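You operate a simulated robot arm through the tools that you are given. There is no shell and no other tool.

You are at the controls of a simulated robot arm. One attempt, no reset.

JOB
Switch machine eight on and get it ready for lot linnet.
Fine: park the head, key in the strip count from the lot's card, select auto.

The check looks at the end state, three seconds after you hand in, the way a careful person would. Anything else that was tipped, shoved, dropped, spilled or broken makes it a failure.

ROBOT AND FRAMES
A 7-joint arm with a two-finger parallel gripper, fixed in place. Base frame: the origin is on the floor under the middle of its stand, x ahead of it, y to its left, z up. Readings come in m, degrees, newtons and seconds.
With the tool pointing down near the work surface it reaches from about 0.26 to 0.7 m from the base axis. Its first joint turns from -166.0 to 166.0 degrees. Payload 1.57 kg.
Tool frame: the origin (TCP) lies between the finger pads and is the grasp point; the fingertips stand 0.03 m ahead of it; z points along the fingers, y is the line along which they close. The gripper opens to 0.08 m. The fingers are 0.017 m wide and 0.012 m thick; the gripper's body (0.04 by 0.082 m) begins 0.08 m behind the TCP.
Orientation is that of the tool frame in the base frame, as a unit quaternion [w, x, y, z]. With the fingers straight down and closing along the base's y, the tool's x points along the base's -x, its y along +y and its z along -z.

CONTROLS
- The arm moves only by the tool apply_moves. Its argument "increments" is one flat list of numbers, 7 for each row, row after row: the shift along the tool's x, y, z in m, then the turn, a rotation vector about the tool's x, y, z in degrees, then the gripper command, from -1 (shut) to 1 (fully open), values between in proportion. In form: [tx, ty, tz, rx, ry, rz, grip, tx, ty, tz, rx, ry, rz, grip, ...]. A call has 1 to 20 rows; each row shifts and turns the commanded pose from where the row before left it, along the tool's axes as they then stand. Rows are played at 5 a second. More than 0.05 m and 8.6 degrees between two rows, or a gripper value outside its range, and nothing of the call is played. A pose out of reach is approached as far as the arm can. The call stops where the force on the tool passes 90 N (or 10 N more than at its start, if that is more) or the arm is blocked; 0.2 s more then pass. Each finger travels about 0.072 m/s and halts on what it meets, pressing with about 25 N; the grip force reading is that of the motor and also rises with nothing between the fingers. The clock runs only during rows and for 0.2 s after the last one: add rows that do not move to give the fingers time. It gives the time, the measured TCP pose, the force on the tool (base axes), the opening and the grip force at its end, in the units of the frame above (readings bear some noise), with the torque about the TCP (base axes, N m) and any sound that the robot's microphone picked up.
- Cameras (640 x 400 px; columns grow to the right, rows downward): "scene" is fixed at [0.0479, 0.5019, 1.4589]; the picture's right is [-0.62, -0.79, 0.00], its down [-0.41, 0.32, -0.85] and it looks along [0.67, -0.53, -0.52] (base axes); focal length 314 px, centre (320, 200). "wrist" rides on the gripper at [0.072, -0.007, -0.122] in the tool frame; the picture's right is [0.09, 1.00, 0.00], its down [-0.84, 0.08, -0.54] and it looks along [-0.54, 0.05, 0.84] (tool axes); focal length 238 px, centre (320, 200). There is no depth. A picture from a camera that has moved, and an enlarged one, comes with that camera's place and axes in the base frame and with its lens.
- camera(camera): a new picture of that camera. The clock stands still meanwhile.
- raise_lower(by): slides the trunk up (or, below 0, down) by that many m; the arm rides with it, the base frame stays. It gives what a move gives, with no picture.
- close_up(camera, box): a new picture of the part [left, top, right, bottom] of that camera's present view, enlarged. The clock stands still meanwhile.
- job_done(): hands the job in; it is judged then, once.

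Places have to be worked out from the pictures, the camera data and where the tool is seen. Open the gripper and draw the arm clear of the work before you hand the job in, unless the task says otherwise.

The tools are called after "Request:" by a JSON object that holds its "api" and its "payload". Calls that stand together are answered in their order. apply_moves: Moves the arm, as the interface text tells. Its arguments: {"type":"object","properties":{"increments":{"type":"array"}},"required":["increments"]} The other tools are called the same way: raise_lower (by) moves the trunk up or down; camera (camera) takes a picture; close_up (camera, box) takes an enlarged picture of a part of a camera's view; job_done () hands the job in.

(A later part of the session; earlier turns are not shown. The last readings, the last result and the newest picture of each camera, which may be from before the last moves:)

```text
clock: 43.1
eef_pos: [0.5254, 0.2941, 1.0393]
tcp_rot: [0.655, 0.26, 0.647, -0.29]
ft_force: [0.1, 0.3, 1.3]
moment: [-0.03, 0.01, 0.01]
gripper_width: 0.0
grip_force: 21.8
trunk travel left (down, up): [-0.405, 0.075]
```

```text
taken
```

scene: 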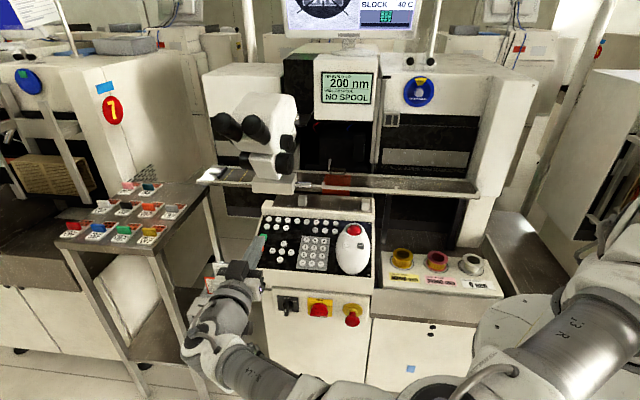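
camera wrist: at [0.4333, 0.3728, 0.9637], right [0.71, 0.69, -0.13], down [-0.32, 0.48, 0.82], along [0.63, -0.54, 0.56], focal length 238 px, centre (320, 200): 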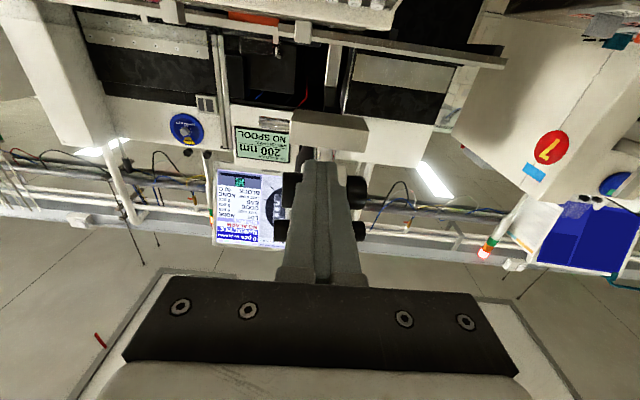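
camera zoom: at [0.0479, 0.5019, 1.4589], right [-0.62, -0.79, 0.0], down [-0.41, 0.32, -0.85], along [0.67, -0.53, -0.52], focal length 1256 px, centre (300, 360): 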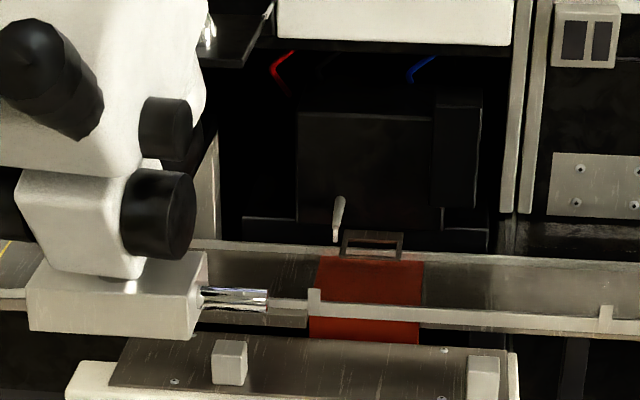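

The display gives no parked indication either way, so I will use the 7 key as a test of how presses register. I return the tool to the working tilt and hover about 2 cm over key 7, estimated at (0.614, 0.106, 0.907).

Request:
{"api": "apply_moves", "payload": {"increments": [0, 0, 0, 0, 7.5, 0, -1, 0, 0, 0, 0, 7.5, 0, -1, 0, 0, 0, 0, 7.5, 0, -1, 0, 0, 0, 0, 7.5, 0, -1, 0, 0, 0, 0, 7.5, 0, -1, -0.0053, -0.0128, 0.036, 0, 0, 0, -1, -0.0053, -0.0128, 0.036, 0, 0, 0, -1, -0.0053, -0.0128, 0.036, 0, 0, 0, -1, -0.0053, -0.0128, 0.036, 0, 0, 0, -1, -0.0053, -0.0128, 0.036, 0, 0, 0, -1, 0, 0, 0, 0, 0, 0, -1]}}

Request:
{"api": "close_up", "payload": {"camera": "wrist", "box": [250, 90, 410, 200]}}

Request:
{"api": "camera", "payload": {"camera": "wrist"}}

```text
clock: 45.0
eef_pos: [0.5643, 0.2124, 0.9894]
tcp_rot: [0.417, 0.325, 0.832, -0.171]
ft_force: [-31.2, 23.9, 10.2]
moment: [-1.68, -2.2, -0.41]
gripper_width: 0.0
grip_force: 21.6
trunk travel left (down, up): [-0.405, 0.075]
stopped in row 9: the force on the tool passed its limit at 120 N (the readings are from after the stop); the commanded pose is now the measured one
```

```text
3.64 times, centred on (330, 145) of wrist
camera zoom: at [0.4559, 0.3023, 1.0029], right [0.64, 0.76, -0.09], down [0.11, 0.02, 0.99], along [0.76, -0.65, -0.07], focal length 867 px, centre (284, 400)
```

zoom: 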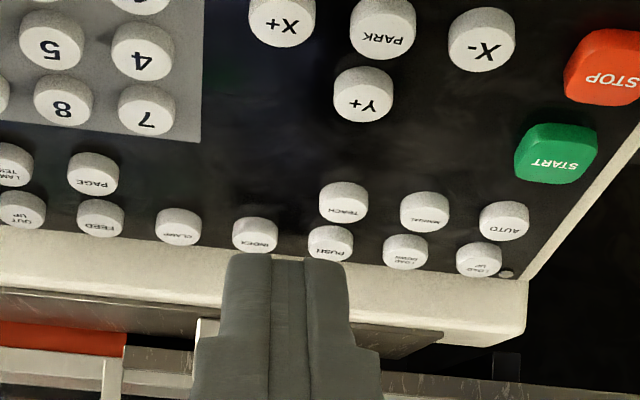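

```text
taken
camera wrist: at [0.4559, 0.3023, 1.0029], right [0.64, 0.76, -0.09], down [0.11, 0.02, 0.99], along [0.76, -0.65, -0.07], focal length 238 px, centre (320, 200)
```

wrist: 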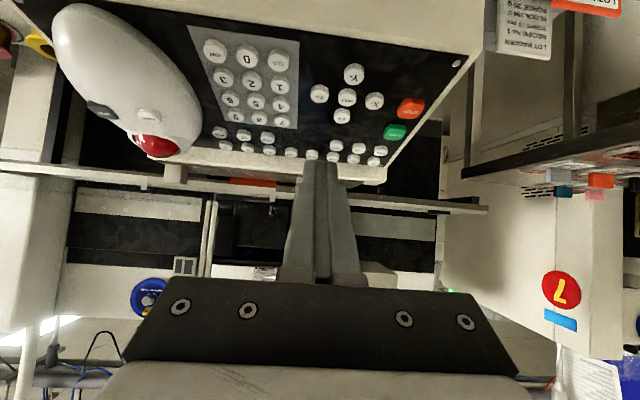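

The move stopped on a 120 N contact partway. I look at the scene to see what the hand touched before moving anything.

Request:
{"api": "camera", "payload": {"camera": "scene"}}

Request:
{"api": "close_up", "payload": {"camera": "scene", "box": [190, 80, 350, 300]}}

```text
taken
```

scene: 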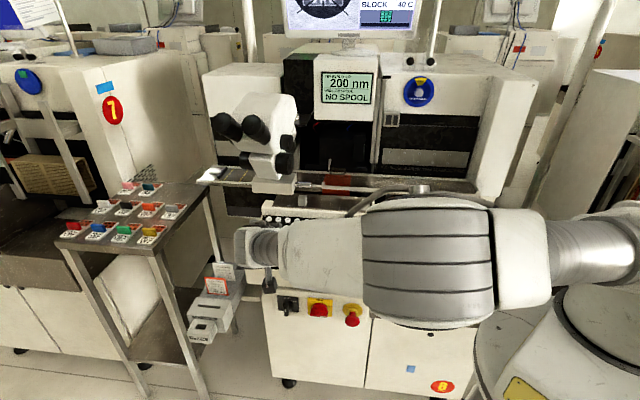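

```text
1.82 times, centred on (270, 190) of scene
camera zoom: at [0.0479, 0.5019, 1.4589], right [-0.62, -0.79, 0.0], down [-0.41, 0.32, -0.85], along [0.67, -0.53, -0.52], focal length 571 px, centre (411, 218)
```

zoom: 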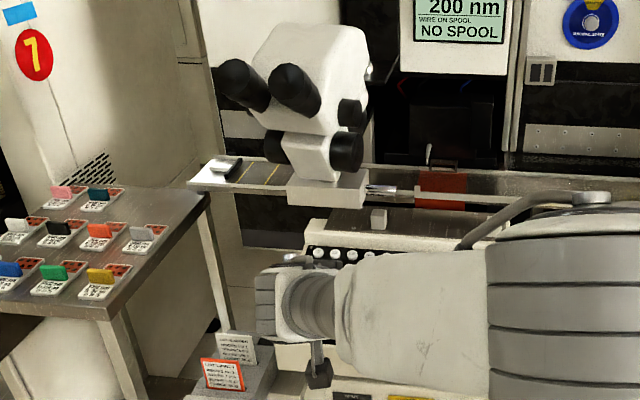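

The scene shows nothing of the machine at that spot, but my own forearm lies right by the hand, so this looks like the arm folding against itself. I reverse the last motion gently and watch the force fall.

Request:
{"api": "apply_moves", "payload": {"increments": [0.0026, 0.0064, -0.018, 0, 0, 0, -1, 0.0026, 0.0064, -0.018, 0, 0, 0, -1, 0, 0, 0, 0, 0, 0, -1]}}

Request:
{"api": "camera", "payload": {"camera": "scene"}}

Request:
{"api": "camera", "payload": {"camera": "wrist"}}

```text
clock: 45.8
eef_pos: [0.5553, 0.2348, 1.0023]
tcp_rot: [0.415, 0.329, 0.83, -0.176]
ft_force: [0.4, 0.0, -0.5]
moment: [0.02, 0.0, -0.01]
gripper_width: 0.0001
grip_force: 20.7
trunk travel left (down, up): [-0.405, 0.075]
```

```text
taken
```

scene: 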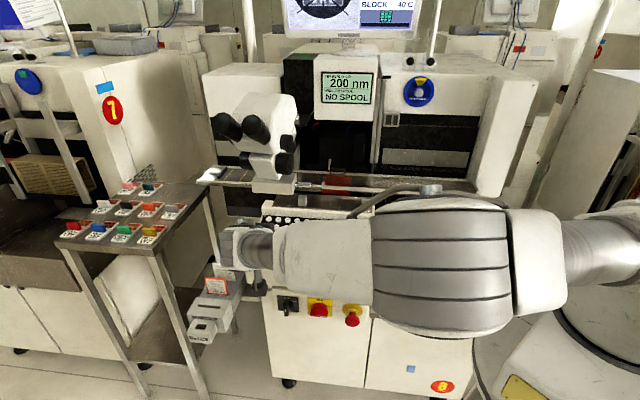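

```text
taken
camera wrist: at [0.4482, 0.3264, 1.0183], right [0.65, 0.76, -0.09], down [0.11, 0.03, 0.99], along [0.75, -0.65, -0.07], focal length 238 px, centre (320, 200)
```

wrist: 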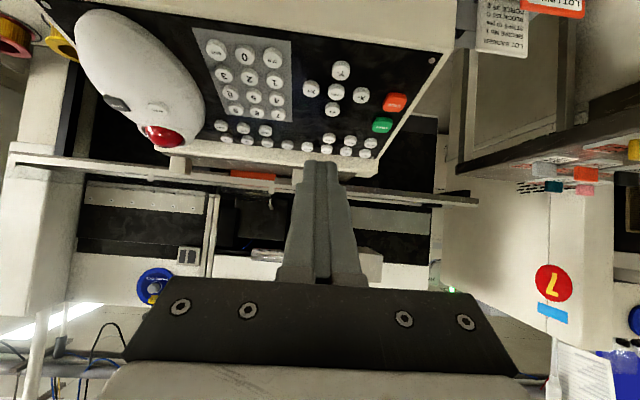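

The force is back to zero and nothing moved, so it was the arm folding onto itself at this steep tilt. For the keypad I use a more upright tilt (about 33°), which keeps the arm unfolded while staying in front of the microscope; I back off and rotate.

Request:
{"api": "apply_moves", "payload": {"increments": [0, 0, -0.03, 0, 0, 0, -1, 0, 0, 0, 0, 7, 0, -1, 0, 0, 0, 0, 7, 0, -1, 0, 0, 0, 0, 7, 0, -1, 0, 0, 0, 0, 0, 0, -1]}}

Request:
{"api": "camera", "payload": {"camera": "scene"}}

Request:
{"api": "camera", "payload": {"camera": "wrist"}}

```text
clock: 47.0
eef_pos: [0.5375, 0.2544, 1.0225]
tcp_rot: [0.256, 0.355, 0.892, -0.113]
ft_force: [0.2, -0.2, 0.1]
moment: [-0.02, 0.01, 0.0]
gripper_width: 0.0004
grip_force: 20.7
trunk travel left (down, up): [-0.405, 0.075]
```

```text
taken
```

scene: 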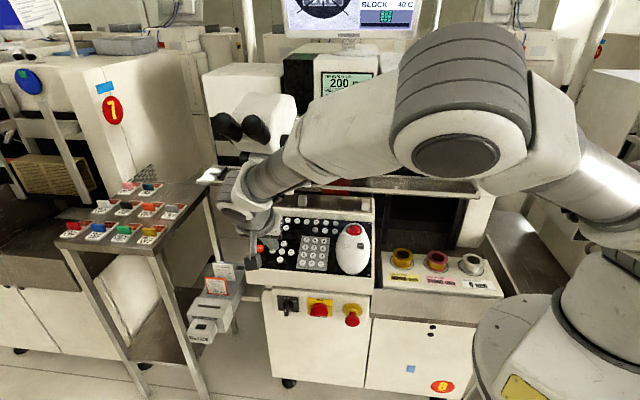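

```text
taken
camera wrist: at [0.4414, 0.335, 1.0863], right [0.63, 0.77, -0.07], down [0.37, -0.22, 0.9], along [0.68, -0.6, -0.42], focal length 238 px, centre (320, 200)
```

wrist: 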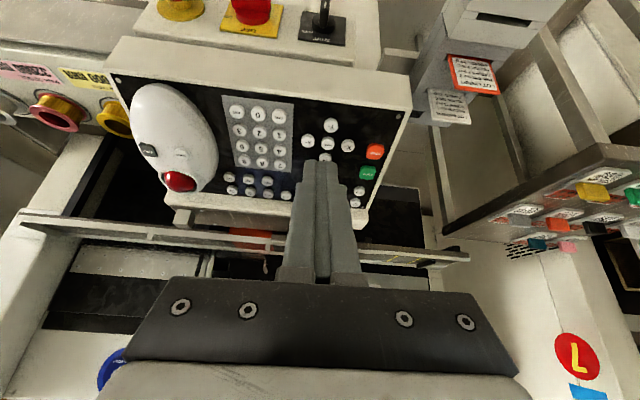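

The arm is elbow-up again and clear. Eyepiece ends triangulate to about (0.575, 0.246, 1.285), leaving roughly 7 cm margin, so I move to a hover 2.5 cm over key 7.

Request:
{"api": "apply_moves", "payload": {"increments": [-0.017, -0.0105, 0.0259, 0, 0, 0, -1, -0.017, -0.0105, 0.0259, 0, 0, 0, -1, -0.017, -0.0105, 0.0259, 0, 0, 0, -1, -0.017, -0.0105, 0.0259, 0, 0, 0, -1, 0, 0, 0, 0, 0, 0, -1]}}

Request:
{"api": "camera", "payload": {"camera": "wrist"}}

Request:
{"api": "camera", "payload": {"camera": "scene"}}

```text
clock: 47.6
eef_pos: [0.5474, 0.2426, 1.0093]
tcp_rot: [0.255, 0.341, 0.9, -0.096]
ft_force: [-25.8, 22.2, 6.8]
moment: [-1.98, -2.24, -0.53]
gripper_width: 0.0001
grip_force: 21.7
trunk travel left (down, up): [-0.405, 0.075]
stopped in row 2: the force on the tool passed its limit at 115 N (the readings are from after the stop); the commanded pose is now the measured one
```

```text
taken
camera wrist: at [0.4485, 0.3194, 1.0738], right [0.6, 0.8, -0.04], down [0.37, -0.23, 0.9], along [0.71, -0.56, -0.43], focal length 238 px, centre (320, 200)
```

wrist: 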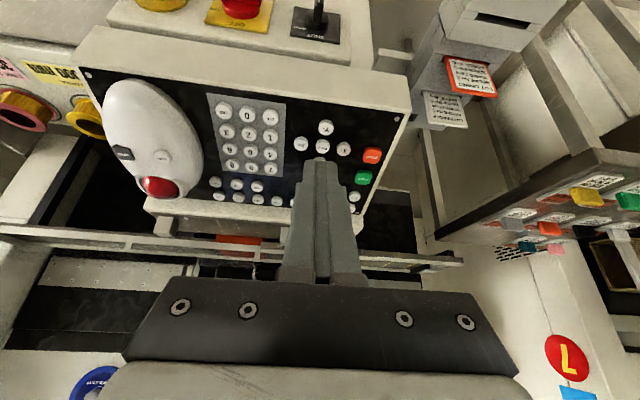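

```text
taken
```

scene: 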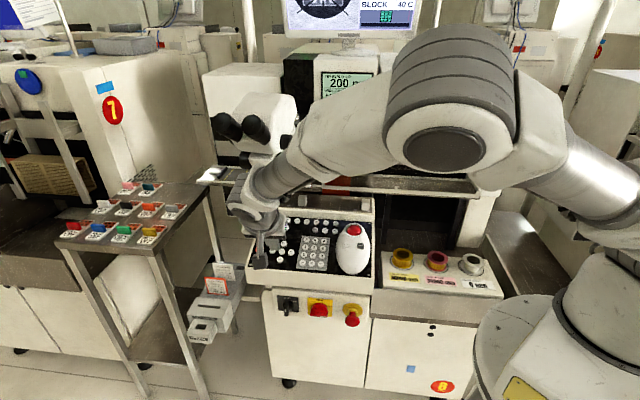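

Both contact readings resolve to the same spot on the hand (its upper front corner) meeting a surface about 7 cm in front of the panel at z ≈ 1.07–1.10, which is the overhanging microscope/eyepiece volume. I must stay below about z = 1.04 there; I back straight out first.

Request:
{"api": "apply_moves", "payload": {"increments": [0.021, 0.0008, -0.0135, 0, 0, 0, -1, 0.021, 0.0008, -0.0135, 0, 0, 0, -1, 0.021, 0.0008, -0.0135, 0, 0, 0, -1, 0, 0, 0, 0, 0, 0, -1]}}

Request:
{"api": "close_up", "payload": {"camera": "scene", "box": [190, 80, 310, 215]}}

```text
clock: 48.6
eef_pos: [0.4993, 0.2872, 1.0103]
tcp_rot: [0.257, 0.344, 0.898, -0.099]
ft_force: [0.2, 0.0, -0.8]
moment: [0.02, -0.03, -0.02]
gripper_width: 0.0
grip_force: 21.5
trunk travel left (down, up): [-0.405, 0.075]
```

```text
2.96 times, centred on (250, 148) of scene
camera zoom: at [0.0479, 0.5019, 1.4589], right [-0.62, -0.79, 0.0], down [-0.41, 0.32, -0.85], along [0.67, -0.53, -0.52], focal length 930 px, centre (527, 356)
```

zoom: 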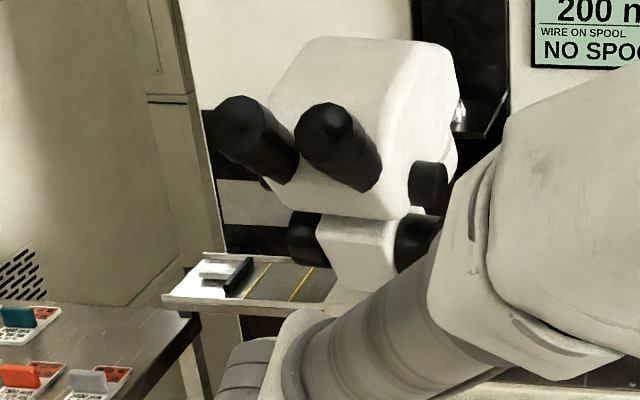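

Free again with the microscope unmoved. I square the yaw and flatten the tool to about 68° from vertical so the whole hand stays under z ≈ 1.04 while over the panel.

Request:
{"api": "apply_moves", "payload": {"increments": [0, 0, 0, 1.9, 0, 3.06, -1, 0, 0, 0, 0, -7.2, 0, -1, 0, 0, 0, 0, -7.2, 0, -1, 0, 0, 0, 0, -7.2, 0, -1, 0, 0, 0, 0, -7.2, 0, -1, 0, 0, 0, 0, -7.2, 0, -1, 0, 0, 0, 0, 0, 0, -1]}}

Request:
{"api": "raise_lower", "payload": {"by": -0.05}}

Request:
{"api": "camera", "payload": {"camera": "scene"}}

Request:
{"api": "camera", "payload": {"camera": "wrist"}}

```text
clock: 50.2
eef_pos: [0.4993, 0.2865, 1.0093]
tcp_rot: [0.515, 0.321, 0.765, -0.216]
ft_force: [-0.7, -0.5, -1.0]
moment: [0.02, 0.02, -0.03]
gripper_width: 0.0
grip_force: 20.7
trunk travel left (down, up): [-0.405, 0.075]
```

```text
clock: 51.1
eef_pos: [0.5002, 0.287, 0.9591]
tcp_rot: [0.514, 0.321, 0.765, -0.216]
ft_force: [-0.3, -0.8, 0.1]
moment: [-0.01, -0.01, 0.01]
gripper_width: 0.0
grip_force: 21.1
trunk travel left (down, up): [-0.355, 0.125]
```

```text
taken
```

scene: 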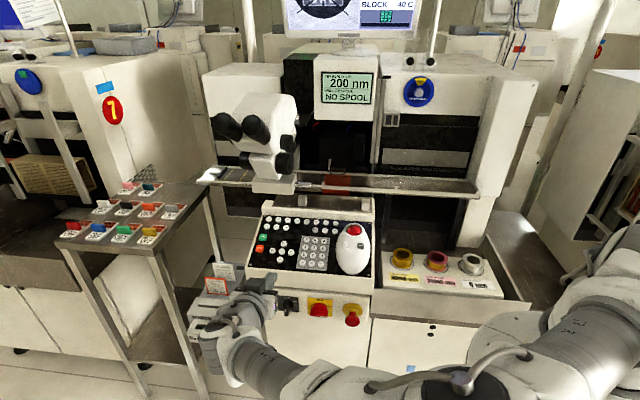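

```text
taken
camera wrist: at [0.3952, 0.3812, 0.9381], right [0.69, 0.72, -0.09], down [-0.07, 0.19, 0.98], along [0.72, -0.67, 0.18], focal length 238 px, centre (320, 200)
```

wrist: 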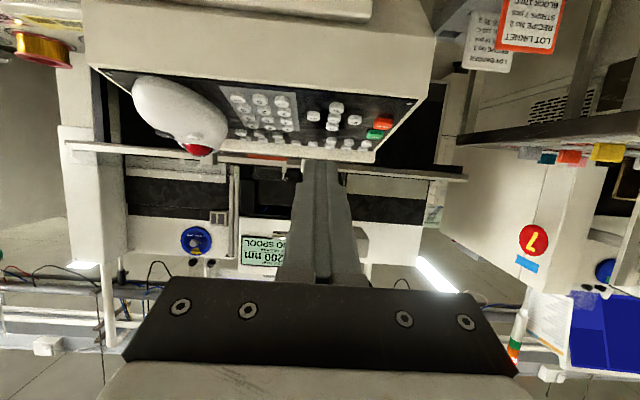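

The tool is at 68° now and well in front. I move most of the way toward the hover over key 7, keeping low, and re-check the view.

Request:
{"api": "apply_moves", "payload": {"increments": [-0.0107, -0.0114, 0.0342, 0, 0, 0, -1, -0.0107, -0.0114, 0.0342, 0, 0, 0, -1, -0.0107, -0.0114, 0.0342, 0, 0, 0, -1, -0.0107, -0.0113, 0.0342, 0, 0, 0, -1, 0, 0, 0, 0, 0, 0, -1]}}

Request:
{"api": "camera", "payload": {"camera": "wrist"}}

Request:
{"api": "close_up", "payload": {"camera": "wrist", "box": [240, 80, 400, 190]}}

```text
clock: 52.3
eef_pos: [0.5664, 0.1547, 0.9471]
tcp_rot: [0.514, 0.321, 0.765, -0.216]
ft_force: [0.0, 0.3, 0.3]
moment: [-0.02, 0.02, 0.01]
gripper_width: 0.0003
grip_force: 21.3
trunk travel left (down, up): [-0.355, 0.125]
```

```text
taken
camera wrist: at [0.462, 0.2488, 0.9264], right [0.69, 0.72, -0.09], down [-0.07, 0.19, 0.98], along [0.72, -0.67, 0.18], focal length 238 px, centre (320, 200)
```

wrist: 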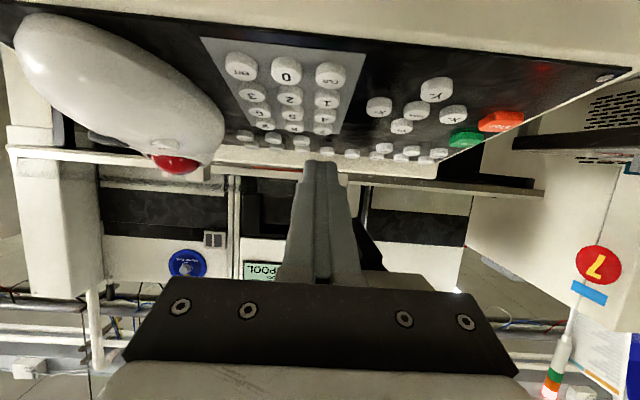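

```text
3.64 times, centred on (320, 135) of wrist
camera zoom: at [0.462, 0.2488, 0.9264], right [0.69, 0.72, -0.09], down [-0.07, 0.19, 0.98], along [0.72, -0.67, 0.18], focal length 867 px, centre (320, 436)
```

zoom: 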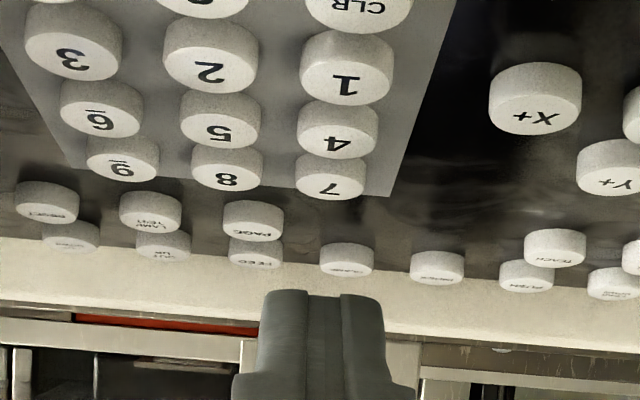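

Key 7 sits about 34 mm below my contact edge, and prediction and picture agree within 1–2 mm. I move over it to about 15 mm height.

Request:
{"api": "apply_moves", "payload": {"increments": [-0.0036, 0.0005, 0.0195, 0, 0, 0, -1, -0.0036, 0.0005, 0.0194, 0, 0, 0, -1, 0, 0, 0, 0, 0, 0, -1]}}

Request:
{"api": "close_up", "payload": {"camera": "wrist", "box": [240, 80, 400, 190]}}

```text
clock: 53.1
eef_pos: [0.5945, 0.1264, 0.9402]
tcp_rot: [0.513, 0.323, 0.765, -0.217]
ft_force: [-0.1, -0.1, 0.0]
moment: [0.01, -0.02, 0.03]
gripper_width: 0.0002
grip_force: 21.0
trunk travel left (down, up): [-0.355, 0.125]
```

```text
3.64 times, centred on (320, 135) of wrist
camera zoom: at [0.4897, 0.2209, 0.9188], right [0.69, 0.72, -0.09], down [-0.07, 0.19, 0.98], along [0.72, -0.67, 0.18], focal length 867 px, centre (320, 436)
```

zoom: 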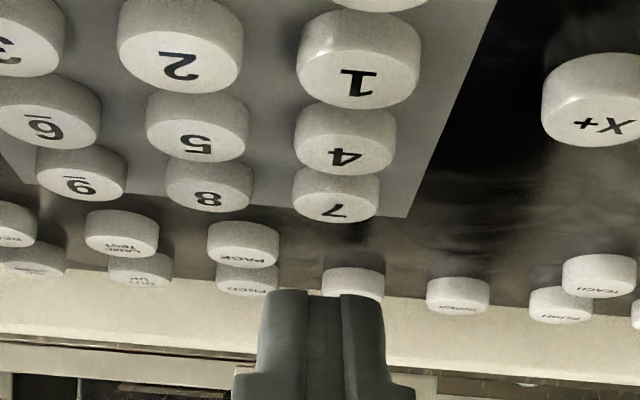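

Aligned on 7 within 1 mm with about 15.8 mm left. I descend 11 mm along the normal and look once more before the press.

Request:
{"api": "apply_moves", "payload": {"increments": [0.0045, 0.0005, 0.0032, 0, 0, 0, -1, 0.0045, 0.0004, 0.0032, 0, 0, 0, -1, 0, 0, 0, 0, 0, 0, -1]}}

Request:
{"api": "close_up", "payload": {"camera": "wrist", "box": [240, 80, 400, 190]}}

```text
clock: 53.9
eef_pos: [0.5956, 0.125, 0.9283]
tcp_rot: [0.514, 0.322, 0.765, -0.216]
ft_force: [-0.2, -0.7, 0.5]
moment: [-0.04, -0.01, 0.0]
gripper_width: 0.0
grip_force: 20.9
trunk travel left (down, up): [-0.355, 0.125]
```

```text
3.64 times, centred on (320, 135) of wrist
camera zoom: at [0.4925, 0.2189, 0.9077], right [0.69, 0.72, -0.09], down [-0.07, 0.19, 0.98], along [0.72, -0.67, 0.18], focal length 867 px, centre (320, 436)
```

zoom: 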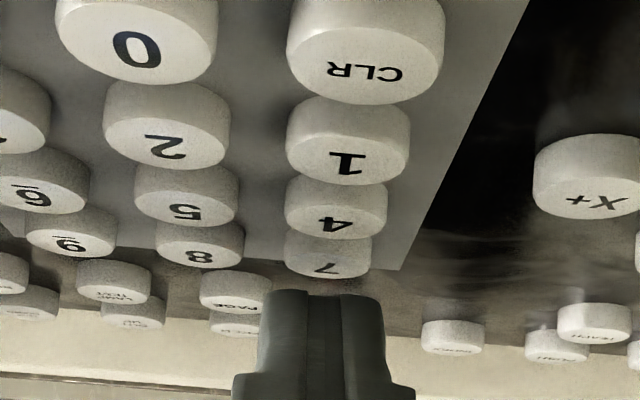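

The contact edge is 3–4 mm above 7's face and centred. I press down in two 2 mm steps.

Request:
{"api": "apply_moves", "payload": {"increments": [0.0025, 0, 0.0001, 0, 0, 0, -1, 0.0015, 0, 0.0013, 0, 0, 0, -1, 0, 0, 0, 0, 0, 0, -1]}}

```text
clock: 54.7
eef_pos: [0.5961, 0.1248, 0.9261]
tcp_rot: [0.514, 0.321, 0.765, -0.216]
ft_force: [-0.2, 0.5, -0.3]
moment: [-0.03, 0.0, -0.02]
gripper_width: 0.0
grip_force: 21.5
trunk travel left (down, up): [-0.355, 0.125]
```

No contact yet, so I continue in 1.5 mm steps.

Request:
{"api": "apply_moves", "payload": {"increments": [0.0012, 0, 0.001, 0, 0, 0, -1, 0, 0, 0, 0, 0, 0, -1]}}

```text
clock: 55.3
eef_pos: [0.5962, 0.125, 0.9222]
tcp_rot: [0.515, 0.321, 0.765, -0.216]
ft_force: [-0.5, 0.1, 1.4]
moment: [-0.03, -0.06, -0.01]
gripper_width: 0.0002
grip_force: 21.6
trunk travel left (down, up): [-0.355, 0.125]
```

Light contact begins (1.4 N). I go 1 mm further.

Request:
{"api": "apply_moves", "payload": {"increments": [0.0008, 0, 0.0006, 0, 0, 0, -1, 0, 0, 0, 0, 0, 0, -1]}}

```text
clock: 55.9
eef_pos: [0.5977, 0.1236, 0.9213]
tcp_rot: [0.515, 0.321, 0.765, -0.217]
ft_force: [1.0, -0.4, 1.2]
moment: [-0.04, -0.02, -0.02]
gripper_width: 0.0
grip_force: 21.6
trunk travel left (down, up): [-0.355, 0.125]
heard: click
```

Click heard for 7. I lift off, retreat along the tool axis and tilt up to read the monitor.

Request:
{"api": "apply_moves", "payload": {"increments": [-0.006, 0, -0.005, 0, 0, 0, -1, -0.006, 0, -0.005, 0, 0, 0, -1, 0, 0, -0.04, 0, 0, 0, -1, 0, 0, -0.04, 0, 0, 0, -1, 0, 0.01, -0.04, 0, 0, 0, -1, 0, 0.01, -0.03, 0, -7.3, 0, -1, 0, 0.01, 0, 0, -7.3, 0, -1, 0, 0.01, 0, 0, -7.3, 0, -1, 0, 0, 0, 0, 0, 0, -1]}}

Request:
{"api": "camera", "payload": {"camera": "wrist"}}

```text
clock: 57.9
eef_pos: [0.5258, 0.257, 0.9943]
tcp_rot: [0.651, 0.275, 0.653, -0.274]
ft_force: [-0.2, 0.1, 0.5]
moment: [0.01, 0.02, 0.03]
gripper_width: 0.0
grip_force: 21.5
trunk travel left (down, up): [-0.355, 0.125]
```

```text
taken
camera wrist: at [0.4336, 0.3369, 0.922], right [0.71, 0.7, -0.09], down [-0.32, 0.44, 0.84], along [0.62, -0.57, 0.54], focal length 238 px, centre (320, 200)
```

wrist: 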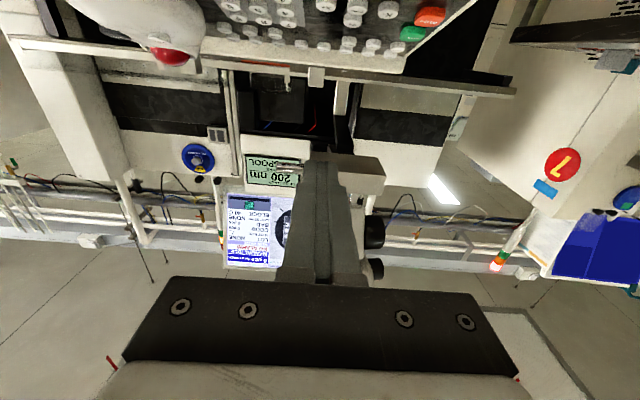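

The monitor is in view; I zoom in.

Request:
{"api": "close_up", "payload": {"camera": "wrist", "box": [215, 185, 300, 270]}}

Request:
{"api": "close_up", "payload": {"camera": "scene", "box": [280, 0, 420, 45]}}

```text
4.71 times, centred on (258, 228) of wrist
camera zoom: at [0.4336, 0.3369, 0.922], right [0.71, 0.7, -0.09], down [-0.32, 0.44, 0.84], along [0.62, -0.57, 0.54], focal length 1122 px, centre (614, 71)
```

zoom: 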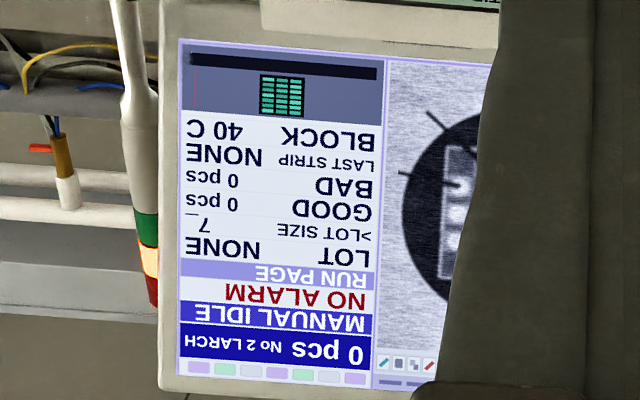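

```text
4.57 times, centred on (350, 22) of scene
camera zoom: at [0.0479, 0.5019, 1.4589], right [-0.62, -0.79, 0.0], down [-0.41, 0.32, -0.85], along [0.67, -0.53, -0.52], focal length 1435 px, centre (183, 1011)
```

zoom: 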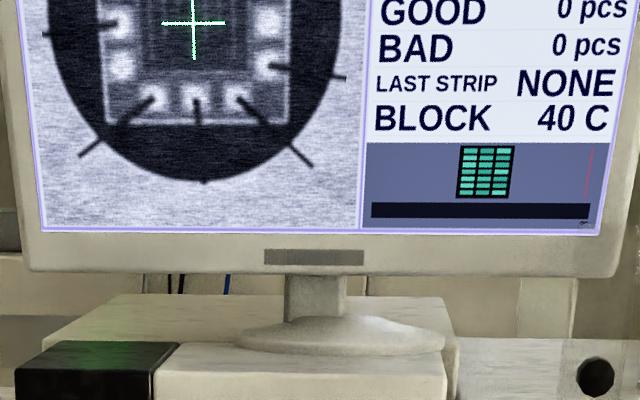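

The screen shows "LOT SIZE 7_", so a click means a registered key. Next is ENT at about (0.533, 0.120, 0.884): I restore the 68° tilt and go to a hover above it.

Request:
{"api": "apply_moves", "payload": {"increments": [0, 0, 0, 0, 7.3, 0, -1, 0, 0, 0, 0, 7.3, 0, -1, 0, 0, 0, 0, 7.3, 0, -1, 0.0102, -0.0227, 0.0236, 0, 0, 0, -1, 0.0102, -0.0227, 0.0236, 0, 0, 0, -1, 0.0102, -0.0227, 0.0236, 0, 0, 0, -1, 0.008, -0.0226, 0.0186, 0, 0, 0, -1, 0, 0, 0, 0, 0, 0, -1]}}

Request:
{"api": "close_up", "payload": {"camera": "wrist", "box": [240, 80, 400, 190]}}

Request:
{"api": "camera", "payload": {"camera": "wrist"}}

Request:
{"api": "camera", "payload": {"camera": "scene"}}

```text
clock: 59.7
eef_pos: [0.5077, 0.142, 0.9256]
tcp_rot: [0.515, 0.321, 0.765, -0.216]
ft_force: [0.3, -0.1, -0.3]
moment: [0.0, -0.03, 0.0]
gripper_width: 0.0
grip_force: 20.9
trunk travel left (down, up): [-0.355, 0.125]
```

```text
3.64 times, centred on (320, 135) of wrist
camera zoom: at [0.4045, 0.2364, 0.9041], right [0.69, 0.72, -0.09], down [-0.07, 0.19, 0.98], along [0.72, -0.67, 0.18], focal length 867 px, centre (320, 436)
```

zoom: 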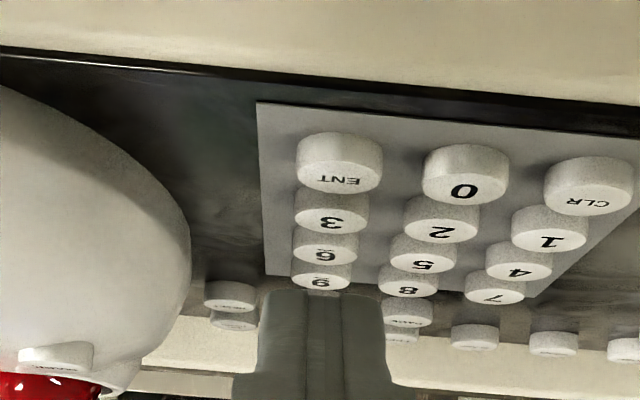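

```text
taken
camera wrist: at [0.4045, 0.2364, 0.9041], right [0.69, 0.72, -0.09], down [-0.07, 0.19, 0.98], along [0.72, -0.67, 0.18], focal length 238 px, centre (320, 200)
```

wrist: 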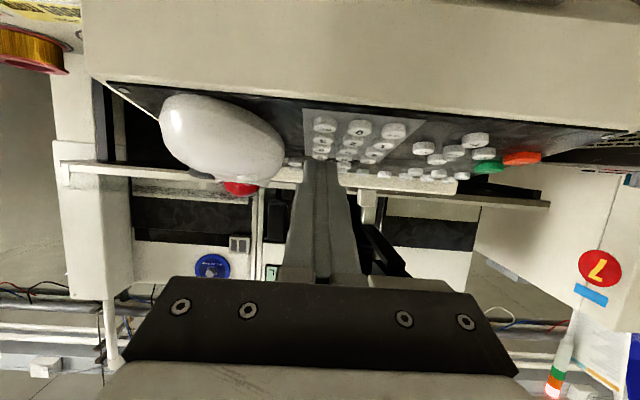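

```text
taken
```

scene: 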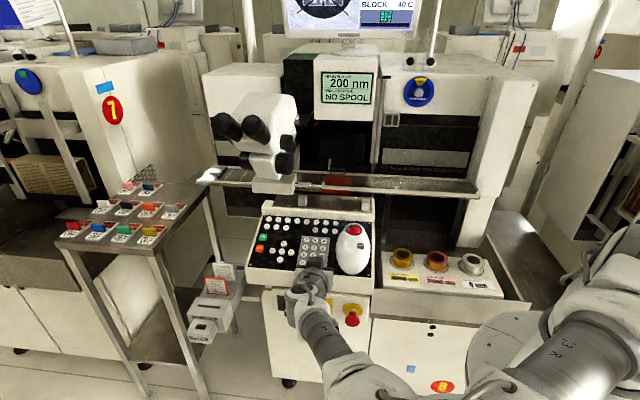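

ENT lies about 23 mm below the contact edge, 3 mm further in. I correct and descend 17 mm.

Request:
{"api": "apply_moves", "payload": {"increments": [0.0055, 0.0006, 0.0068, 0, 0, 0, -1, 0.0055, 0.0006, 0.0067, 0, 0, 0, -1, 0, 0, 0, 0, 0, 0, -1]}}

Request:
{"api": "close_up", "payload": {"camera": "wrist", "box": [240, 80, 400, 190]}}

```text
clock: 60.5
eef_pos: [0.5156, 0.1369, 0.909]
tcp_rot: [0.515, 0.321, 0.765, -0.216]
ft_force: [-0.2, -0.2, -0.3]
moment: [0.01, -0.02, 0.06]
gripper_width: 0.0
grip_force: 21.7
trunk travel left (down, up): [-0.355, 0.125]
```

```text
3.64 times, centred on (320, 135) of wrist
camera zoom: at [0.4116, 0.2319, 0.8877], right [0.69, 0.72, -0.09], down [-0.07, 0.19, 0.98], along [0.72, -0.67, 0.18], focal length 867 px, centre (320, 436)
```

zoom: 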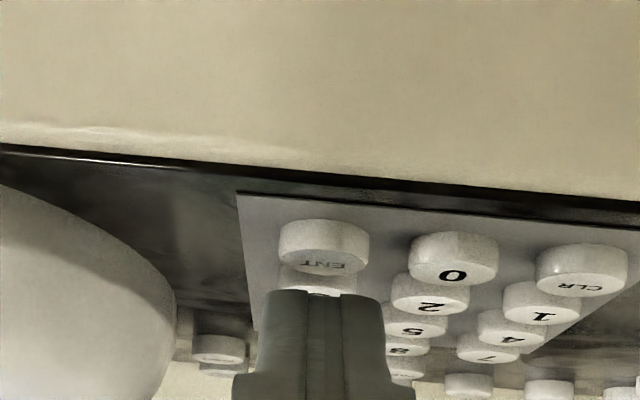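

ENT is centred with about 4.6 mm to go. I press down in small steps until the click.

Request:
{"api": "apply_moves", "payload": {"increments": [0.0015, -0.0005, 0.0013, 0, 0, 0, -1, 0.0015, 0, 0.0013, 0, 0, 0, -1, 0, 0, 0, 0, 0, 0, -1]}}

```text
clock: 61.3
eef_pos: [0.5164, 0.1361, 0.9063]
tcp_rot: [0.515, 0.321, 0.765, -0.216]
ft_force: [0.0, -0.3, -0.3]
moment: [0.01, 0.02, 0.02]
gripper_width: 0.0
grip_force: 21.5
trunk travel left (down, up): [-0.355, 0.125]
```

No contact yet; I continue by 1.5 mm.

Request:
{"api": "apply_moves", "payload": {"increments": [0.0012, 0, 0.001, 0, 0, 0, -1, 0, 0, 0, 0, 0, 0, -1]}}

```text
clock: 61.9
eef_pos: [0.5165, 0.1374, 0.905]
tcp_rot: [0.515, 0.321, 0.765, -0.217]
ft_force: [-0.5, 0.2, 0.7]
moment: [0.04, -0.03, -0.02]
gripper_width: 0.0003
grip_force: 21.2
trunk travel left (down, up): [-0.355, 0.125]
heard: click
```

Click for ENT. I lift off, back away and check the monitor.

Request:
{"api": "apply_moves", "payload": {"increments": [-0.006, 0, -0.005, 0, 0, 0, -1, -0.01, 0, -0.01, 0, 0, 0, -1, -0.01, 0.02, -0.03, 0, 0, 0, -1, -0.01, 0.025, -0.03, 0, 0, 0, -1, -0.01, 0.025, -0.03, 0, -7.3, 0, -1, 0, 0.025, 0, 0, -7.3, 0, -1, 0, 0.01, 0, 0, -7.3, 0, -1, 0, 0, 0, 0, 0, 0, -1]}}

Request:
{"api": "camera", "payload": {"camera": "wrist"}}

```text
clock: 63.7
eef_pos: [0.5333, 0.2675, 0.9852]
tcp_rot: [0.65, 0.274, 0.653, -0.274]
ft_force: [-0.4, 1.0, 0.2]
moment: [0.0, -0.03, 0.01]
gripper_width: 0.0001
grip_force: 21.2
trunk travel left (down, up): [-0.355, 0.125]
```

```text
taken
camera wrist: at [0.4415, 0.349, 0.9129], right [0.71, 0.7, -0.09], down [-0.32, 0.44, 0.84], along [0.62, -0.57, 0.54], focal length 238 px, centre (320, 200)
```

wrist: 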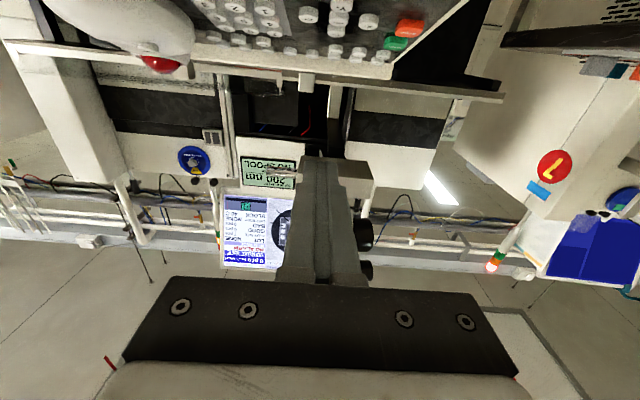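

Request:
{"api": "close_up", "payload": {"camera": "wrist", "box": [215, 185, 300, 270]}}

Request:
{"api": "close_up", "payload": {"camera": "wrist", "box": [220, 60, 350, 150]}}

Request:
{"api": "close_up", "payload": {"camera": "scene", "box": [250, 140, 400, 230]}}

```text
4.71 times, centred on (258, 228) of wrist
camera zoom: at [0.4415, 0.349, 0.9129], right [0.71, 0.7, -0.09], down [-0.32, 0.44, 0.84], along [0.62, -0.57, 0.54], focal length 1122 px, centre (614, 71)
```

zoom: 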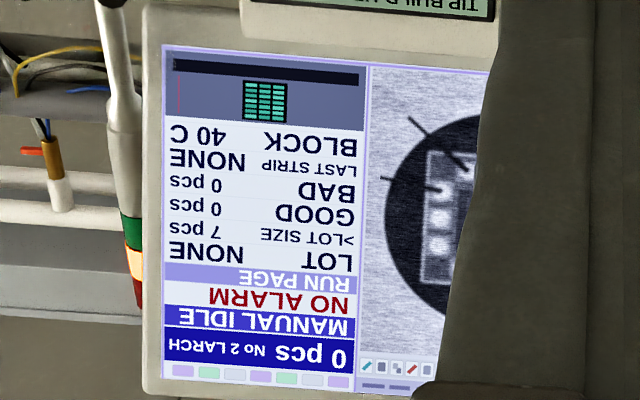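

```text
4.44 times, centred on (285, 105) of wrist
camera zoom: at [0.4415, 0.349, 0.9129], right [0.71, 0.7, -0.09], down [-0.32, 0.44, 0.84], along [0.62, -0.57, 0.54], focal length 1059 px, centre (476, 622)
```

zoom: 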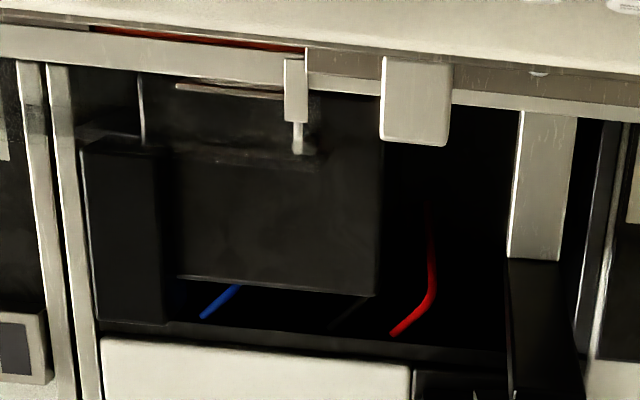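

```text
4.27 times, centred on (325, 185) of scene
camera zoom: at [0.0479, 0.5019, 1.4589], right [-0.62, -0.79, 0.0], down [-0.41, 0.32, -0.85], along [0.67, -0.53, -0.52], focal length 1339 px, centre (299, 264)
```

zoom: 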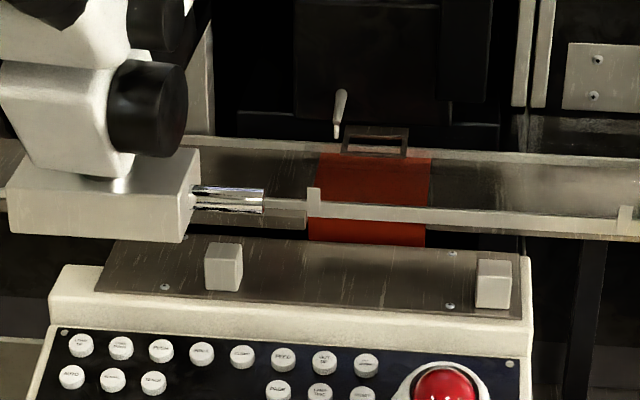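

LOT SIZE now reads 7 pcs, confirmed. Next is AUTO at about (0.725, 0.166, 0.918); I set a 70° tilt, move to a standoff 12 cm in front of it at low height, and look.

Request:
{"api": "apply_moves", "payload": {"increments": [0, 0, 0, 0, 6.67, 0, -1, 0, 0, 0, 0, 6.67, 0, -1, 0, 0, 0, 0, 6.66, 0, -1, 0.0056, 0.0221, 0.0225, 0, 0, 0, -1, 0.0056, 0.0221, 0.0225, 0, 0, 0, -1, 0.0056, 0.0221, 0.0225, 0, 0, 0, -1, 0, 0, 0, 0, 0, 0, -1]}}

Request:
{"api": "camera", "payload": {"camera": "wrist"}}

Request:
{"api": "camera", "payload": {"camera": "scene"}}

Request:
{"api": "close_up", "payload": {"camera": "wrist", "box": [240, 80, 400, 190]}}

```text
clock: 65.3
eef_pos: [0.6227, 0.2723, 0.944]
tcp_rot: [0.526, 0.318, 0.756, -0.222]
ft_force: [1.0, -0.3, 0.4]
moment: [0.0, 0.0, 0.0]
gripper_width: 0.0002
grip_force: 20.6
trunk travel left (down, up): [-0.355, 0.125]
```

```text
taken
camera wrist: at [0.5181, 0.3657, 0.9187], right [0.69, 0.72, -0.09], down [-0.1, 0.21, 0.97], along [0.72, -0.66, 0.21], focal length 238 px, centre (320, 200)
```

wrist: 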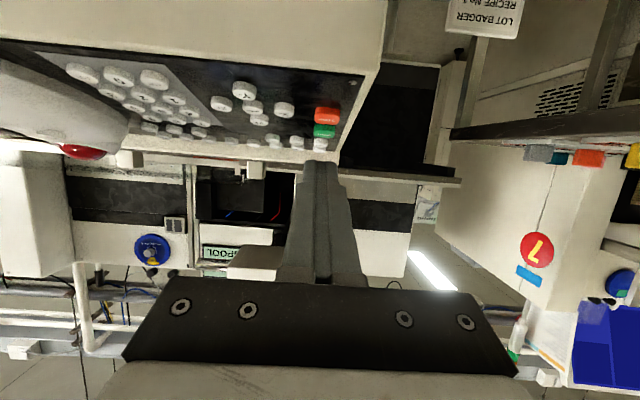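

```text
taken
```

scene: 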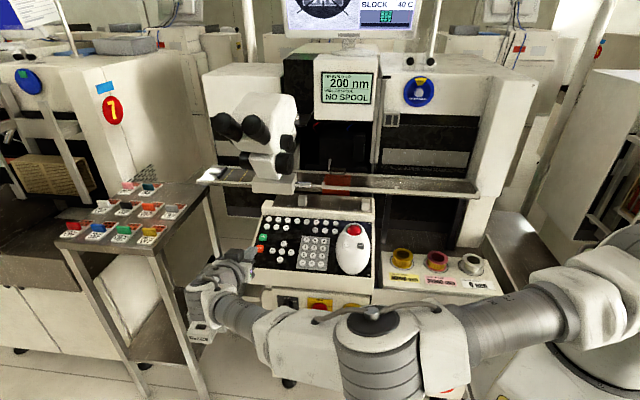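

```text
3.64 times, centred on (320, 135) of wrist
camera zoom: at [0.5181, 0.3657, 0.9187], right [0.69, 0.72, -0.09], down [-0.1, 0.21, 0.97], along [0.72, -0.66, 0.21], focal length 867 px, centre (320, 436)
```

zoom: 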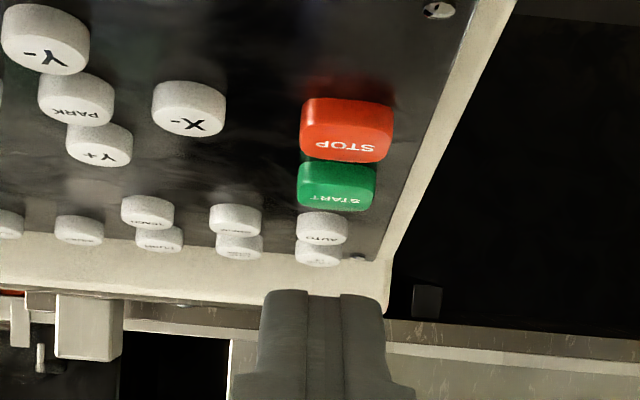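

AUTO is straight ahead with START/STOP in front of it but well under the finger path. I advance most of the way horizontally and re-check.

Request:
{"api": "apply_moves", "payload": {"increments": [-0.0102, 0.0006, 0.0253, 0, 0, 0, -1, -0.0102, 0.0005, 0.0253, 0, 0, 0, -1, -0.0101, 0.0005, 0.0254, 0, 0, 0, -1, 0, 0, 0, 0, 0, 0, -1]}}

Request:
{"api": "close_up", "payload": {"camera": "wrist", "box": [240, 80, 400, 190]}}

Request:
{"api": "camera", "payload": {"camera": "wrist"}}

```text
clock: 66.3
eef_pos: [0.6806, 0.2136, 0.9481]
tcp_rot: [0.527, 0.318, 0.756, -0.222]
ft_force: [-0.6, -0.1, 0.7]
moment: [0.02, -0.02, -0.01]
gripper_width: 0.0001
grip_force: 21.8
trunk travel left (down, up): [-0.355, 0.125]
```

```text
3.64 times, centred on (320, 135) of wrist
camera zoom: at [0.5772, 0.3081, 0.9218], right [0.69, 0.72, -0.09], down [-0.1, 0.21, 0.97], along [0.72, -0.66, 0.21], focal length 867 px, centre (320, 436)
```

zoom: 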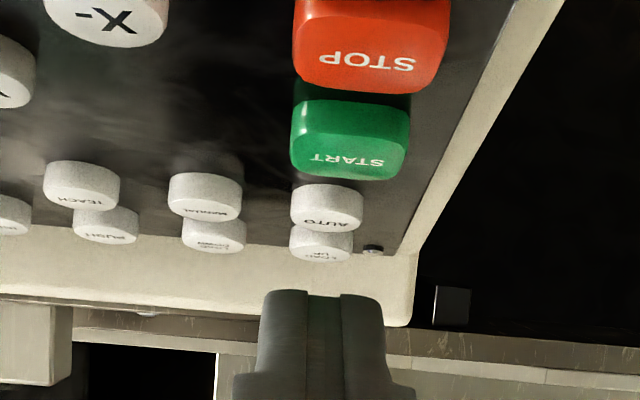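

```text
taken
camera wrist: at [0.5772, 0.3081, 0.9218], right [0.69, 0.72, -0.09], down [-0.1, 0.21, 0.97], along [0.72, -0.66, 0.21], focal length 238 px, centre (320, 200)
```

wrist: 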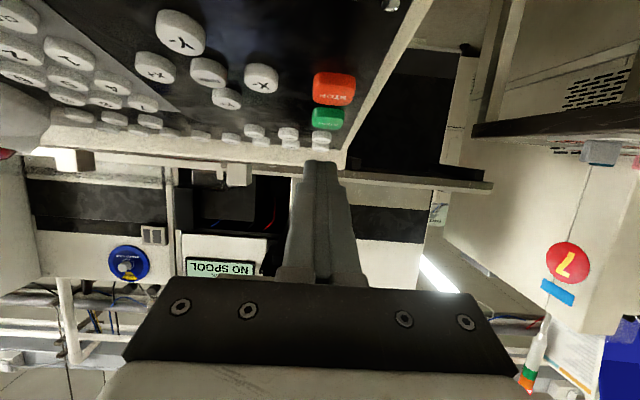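

AUTO is well centred, 25 mm below the contact edge and 34 mm ahead in-plane. I close in, leaving about 10 mm, which keeps the hand top at roughly z = 1.045.

Request:
{"api": "apply_moves", "payload": {"increments": [-0.0044, 0.0003, 0.0182, 0, 0, 0, -1, -0.0044, 0.0003, 0.0182, 0, 0, 0, -1, 0, 0, 0, 0, 0, 0, -1]}}

Request:
{"api": "close_up", "payload": {"camera": "wrist", "box": [240, 80, 400, 190]}}

```text
clock: 67.1
eef_pos: [0.7073, 0.1881, 0.9442]
tcp_rot: [0.526, 0.318, 0.757, -0.222]
ft_force: [-0.3, -0.1, 0.1]
moment: [-0.02, 0.02, 0.02]
gripper_width: 0.0001
grip_force: 22.0
trunk travel left (down, up): [-0.355, 0.125]
```

```text
3.64 times, centred on (320, 135) of wrist
camera zoom: at [0.6041, 0.2818, 0.918], right [0.69, 0.72, -0.09], down [-0.1, 0.21, 0.97], along [0.72, -0.66, 0.22], focal length 867 px, centre (320, 436)
```

zoom: 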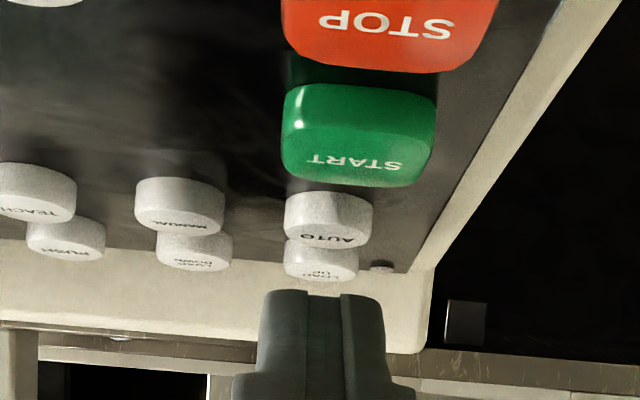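

Centred on AUTO with about 10 mm left. I descend 6 mm, then press in small steps.

Request:
{"api": "apply_moves", "payload": {"increments": [0.0024, -0.0002, 0.0018, 0, 0, 0, -1, 0.0024, 0, 0.0018, 0, 0, 0, -1, 0, 0, 0, 0, 0, 0, -1]}}

Request:
{"api": "close_up", "payload": {"camera": "wrist", "box": [240, 80, 400, 190]}}

```text
clock: 67.9
eef_pos: [0.7093, 0.1868, 0.9388]
tcp_rot: [0.527, 0.318, 0.757, -0.222]
ft_force: [0.6, -0.2, 0.3]
moment: [-0.03, -0.02, 0.0]
gripper_width: 0.0002
grip_force: 21.8
trunk travel left (down, up): [-0.355, 0.125]
```

```text
3.64 times, centred on (320, 135) of wrist
camera zoom: at [0.605, 0.2811, 0.9122], right [0.69, 0.72, -0.09], down [-0.1, 0.21, 0.97], along [0.72, -0.66, 0.22], focal length 867 px, centre (320, 436)
```

zoom: 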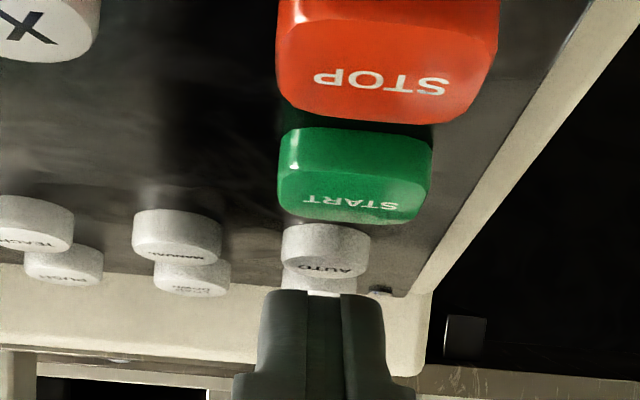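

Geometry matches the earlier presses (about 4 mm above). I press in.

Request:
{"api": "apply_moves", "payload": {"increments": [0.0016, 0, 0.0012, 0, 0, 0, -1, 0.0016, 0, 0.0012, 0, 0, 0, -1, 0, 0, 0, 0, 0, 0, -1]}}

```text
clock: 68.7
eef_pos: [0.7109, 0.1859, 0.9349]
tcp_rot: [0.527, 0.318, 0.757, -0.221]
ft_force: [0.7, -0.9, -0.6]
moment: [-0.02, 0.03, 0.0]
gripper_width: 0.0001
grip_force: 21.2
trunk travel left (down, up): [-0.355, 0.125]
```

No contact yet; I go on by 1.5 mm.

Request:
{"api": "apply_moves", "payload": {"increments": [0.0012, 0, 0.0009, 0, 0, 0, -1, 0, 0, 0, 0, 0, 0, -1]}}

```text
clock: 69.3
eef_pos: [0.7098, 0.1862, 0.9335]
tcp_rot: [0.528, 0.318, 0.755, -0.223]
ft_force: [0.1, 0.1, 0.6]
moment: [-0.01, -0.05, 0.03]
gripper_width: 0.0
grip_force: 21.5
trunk travel left (down, up): [-0.355, 0.125]
```

Request:
{"api": "apply_moves", "payload": {"increments": [0.0009, 0, 0.0007, 0, 0, 0, -1, 0, 0, 0, 0, 0, 0, -1]}}

```text
clock: 69.9
eef_pos: [0.709, 0.1855, 0.9312]
tcp_rot: [0.527, 0.317, 0.756, -0.222]
ft_force: [-0.2, 0.5, 2.0]
moment: [-0.06, -0.04, 0.02]
gripper_width: 0.0
grip_force: 21.2
trunk travel left (down, up): [-0.355, 0.125]
heard: click
```

Click for AUTO. I lift off, retreat horizontally out of the panel, and check the monitor.

Request:
{"api": "apply_moves", "payload": {"increments": [-0.0064, 0, -0.0048, 0, 0, 0, -1, -0.003, 0, -0.01, 0, 0, 0, -1, 0.0137, 0, -0.0375, 0, 0, 0, -1, 0.0137, 0, -0.0375, 0, 0, 0, -1, 0.0137, 0, -0.0375, 0, 0, 0, -1, 0, -0.03, -0.02, 0, 0, 0, -1, 0, -0.03, 0, 0, -6.7, 0, -1, 0, -0.02, 0, 0, -6.7, 0, -1, 0, 0, 0, 0, -6.7, 0, -1, 0, 0, 0, 0, 0, 0, -1]}}

Request:
{"api": "camera", "payload": {"camera": "wrist"}}

Request:
{"api": "camera", "payload": {"camera": "scene"}}

```text
clock: 72.1
eef_pos: [0.5463, 0.2365, 0.9533]
tcp_rot: [0.651, 0.274, 0.653, -0.274]
ft_force: [-0.4, -0.5, -0.2]
moment: [0.01, -0.01, -0.01]
gripper_width: 0.0
grip_force: 21.5
trunk travel left (down, up): [-0.355, 0.125]
```

```text
taken
camera wrist: at [0.4564, 0.3178, 0.8812], right [0.71, 0.7, -0.09], down [-0.32, 0.44, 0.84], along [0.62, -0.57, 0.54], focal length 238 px, centre (320, 200)
```

wrist: 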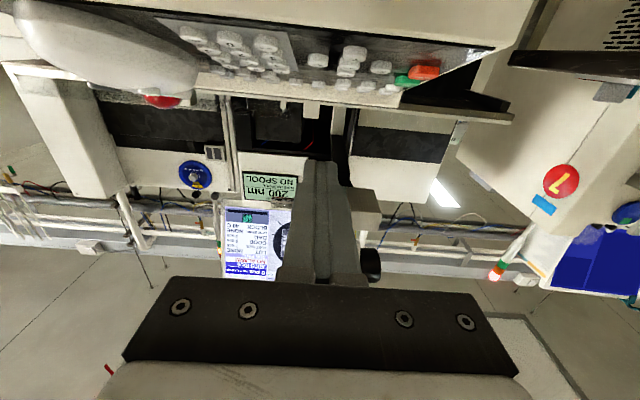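

```text
taken
```

scene: 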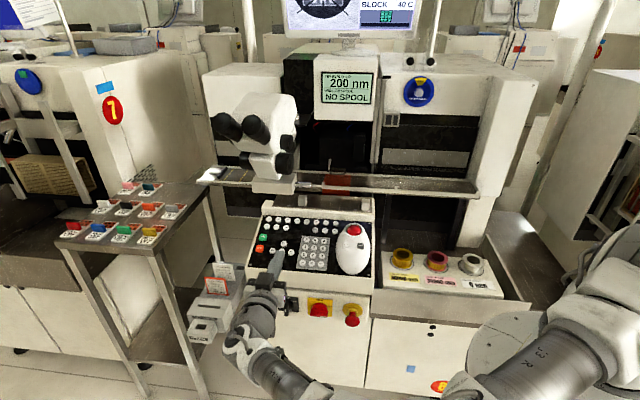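

Request:
{"api": "close_up", "payload": {"camera": "wrist", "box": [215, 195, 300, 285]}}

Request:
{"api": "close_up", "payload": {"camera": "scene", "box": [300, 110, 380, 180]}}

Request:
{"api": "close_up", "payload": {"camera": "scene", "box": [355, 0, 420, 40]}}

```text
4.44 times, centred on (258, 240) of wrist
camera zoom: at [0.4564, 0.3178, 0.8812], right [0.71, 0.7, -0.09], down [-0.32, 0.44, 0.84], along [0.62, -0.57, 0.54], focal length 1059 px, centre (598, 22)
```

zoom: 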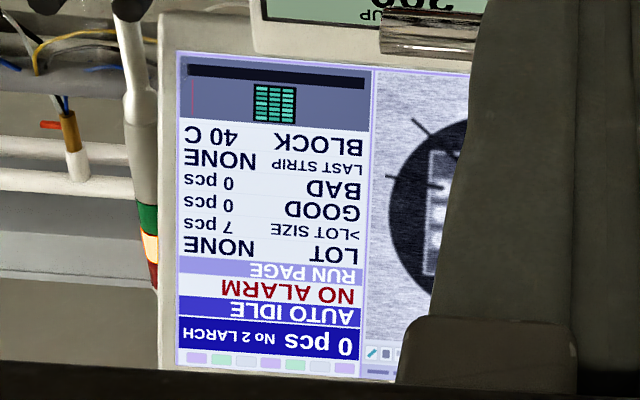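

```text
5.71 times, centred on (340, 145) of scene
camera zoom: at [0.0479, 0.5019, 1.4589], right [-0.62, -0.79, 0.0], down [-0.41, 0.32, -0.85], along [0.67, -0.53, -0.52], focal length 1794 px, centre (206, 514)
```

zoom: 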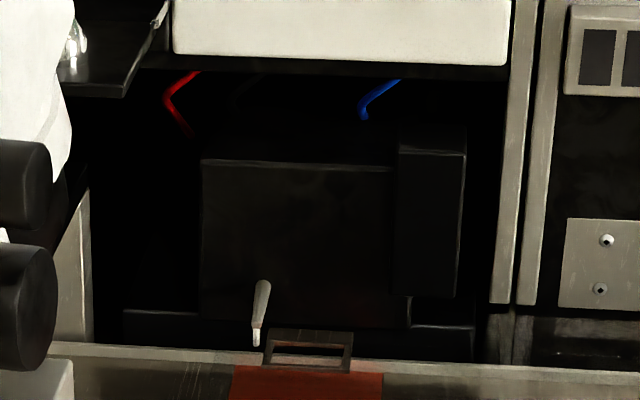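

```text
9.85 times, centred on (388, 20) of scene
camera zoom: at [0.0479, 0.5019, 1.4589], right [-0.62, -0.79, 0.0], down [-0.41, 0.32, -0.85], along [0.67, -0.53, -0.52], focal length 3091 px, centre (-345, 1972)
```

zoom: 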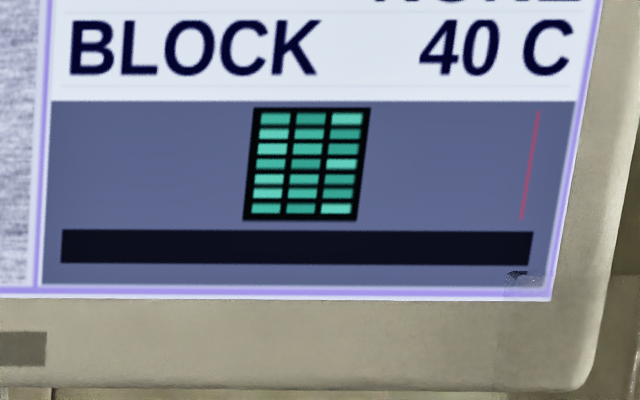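

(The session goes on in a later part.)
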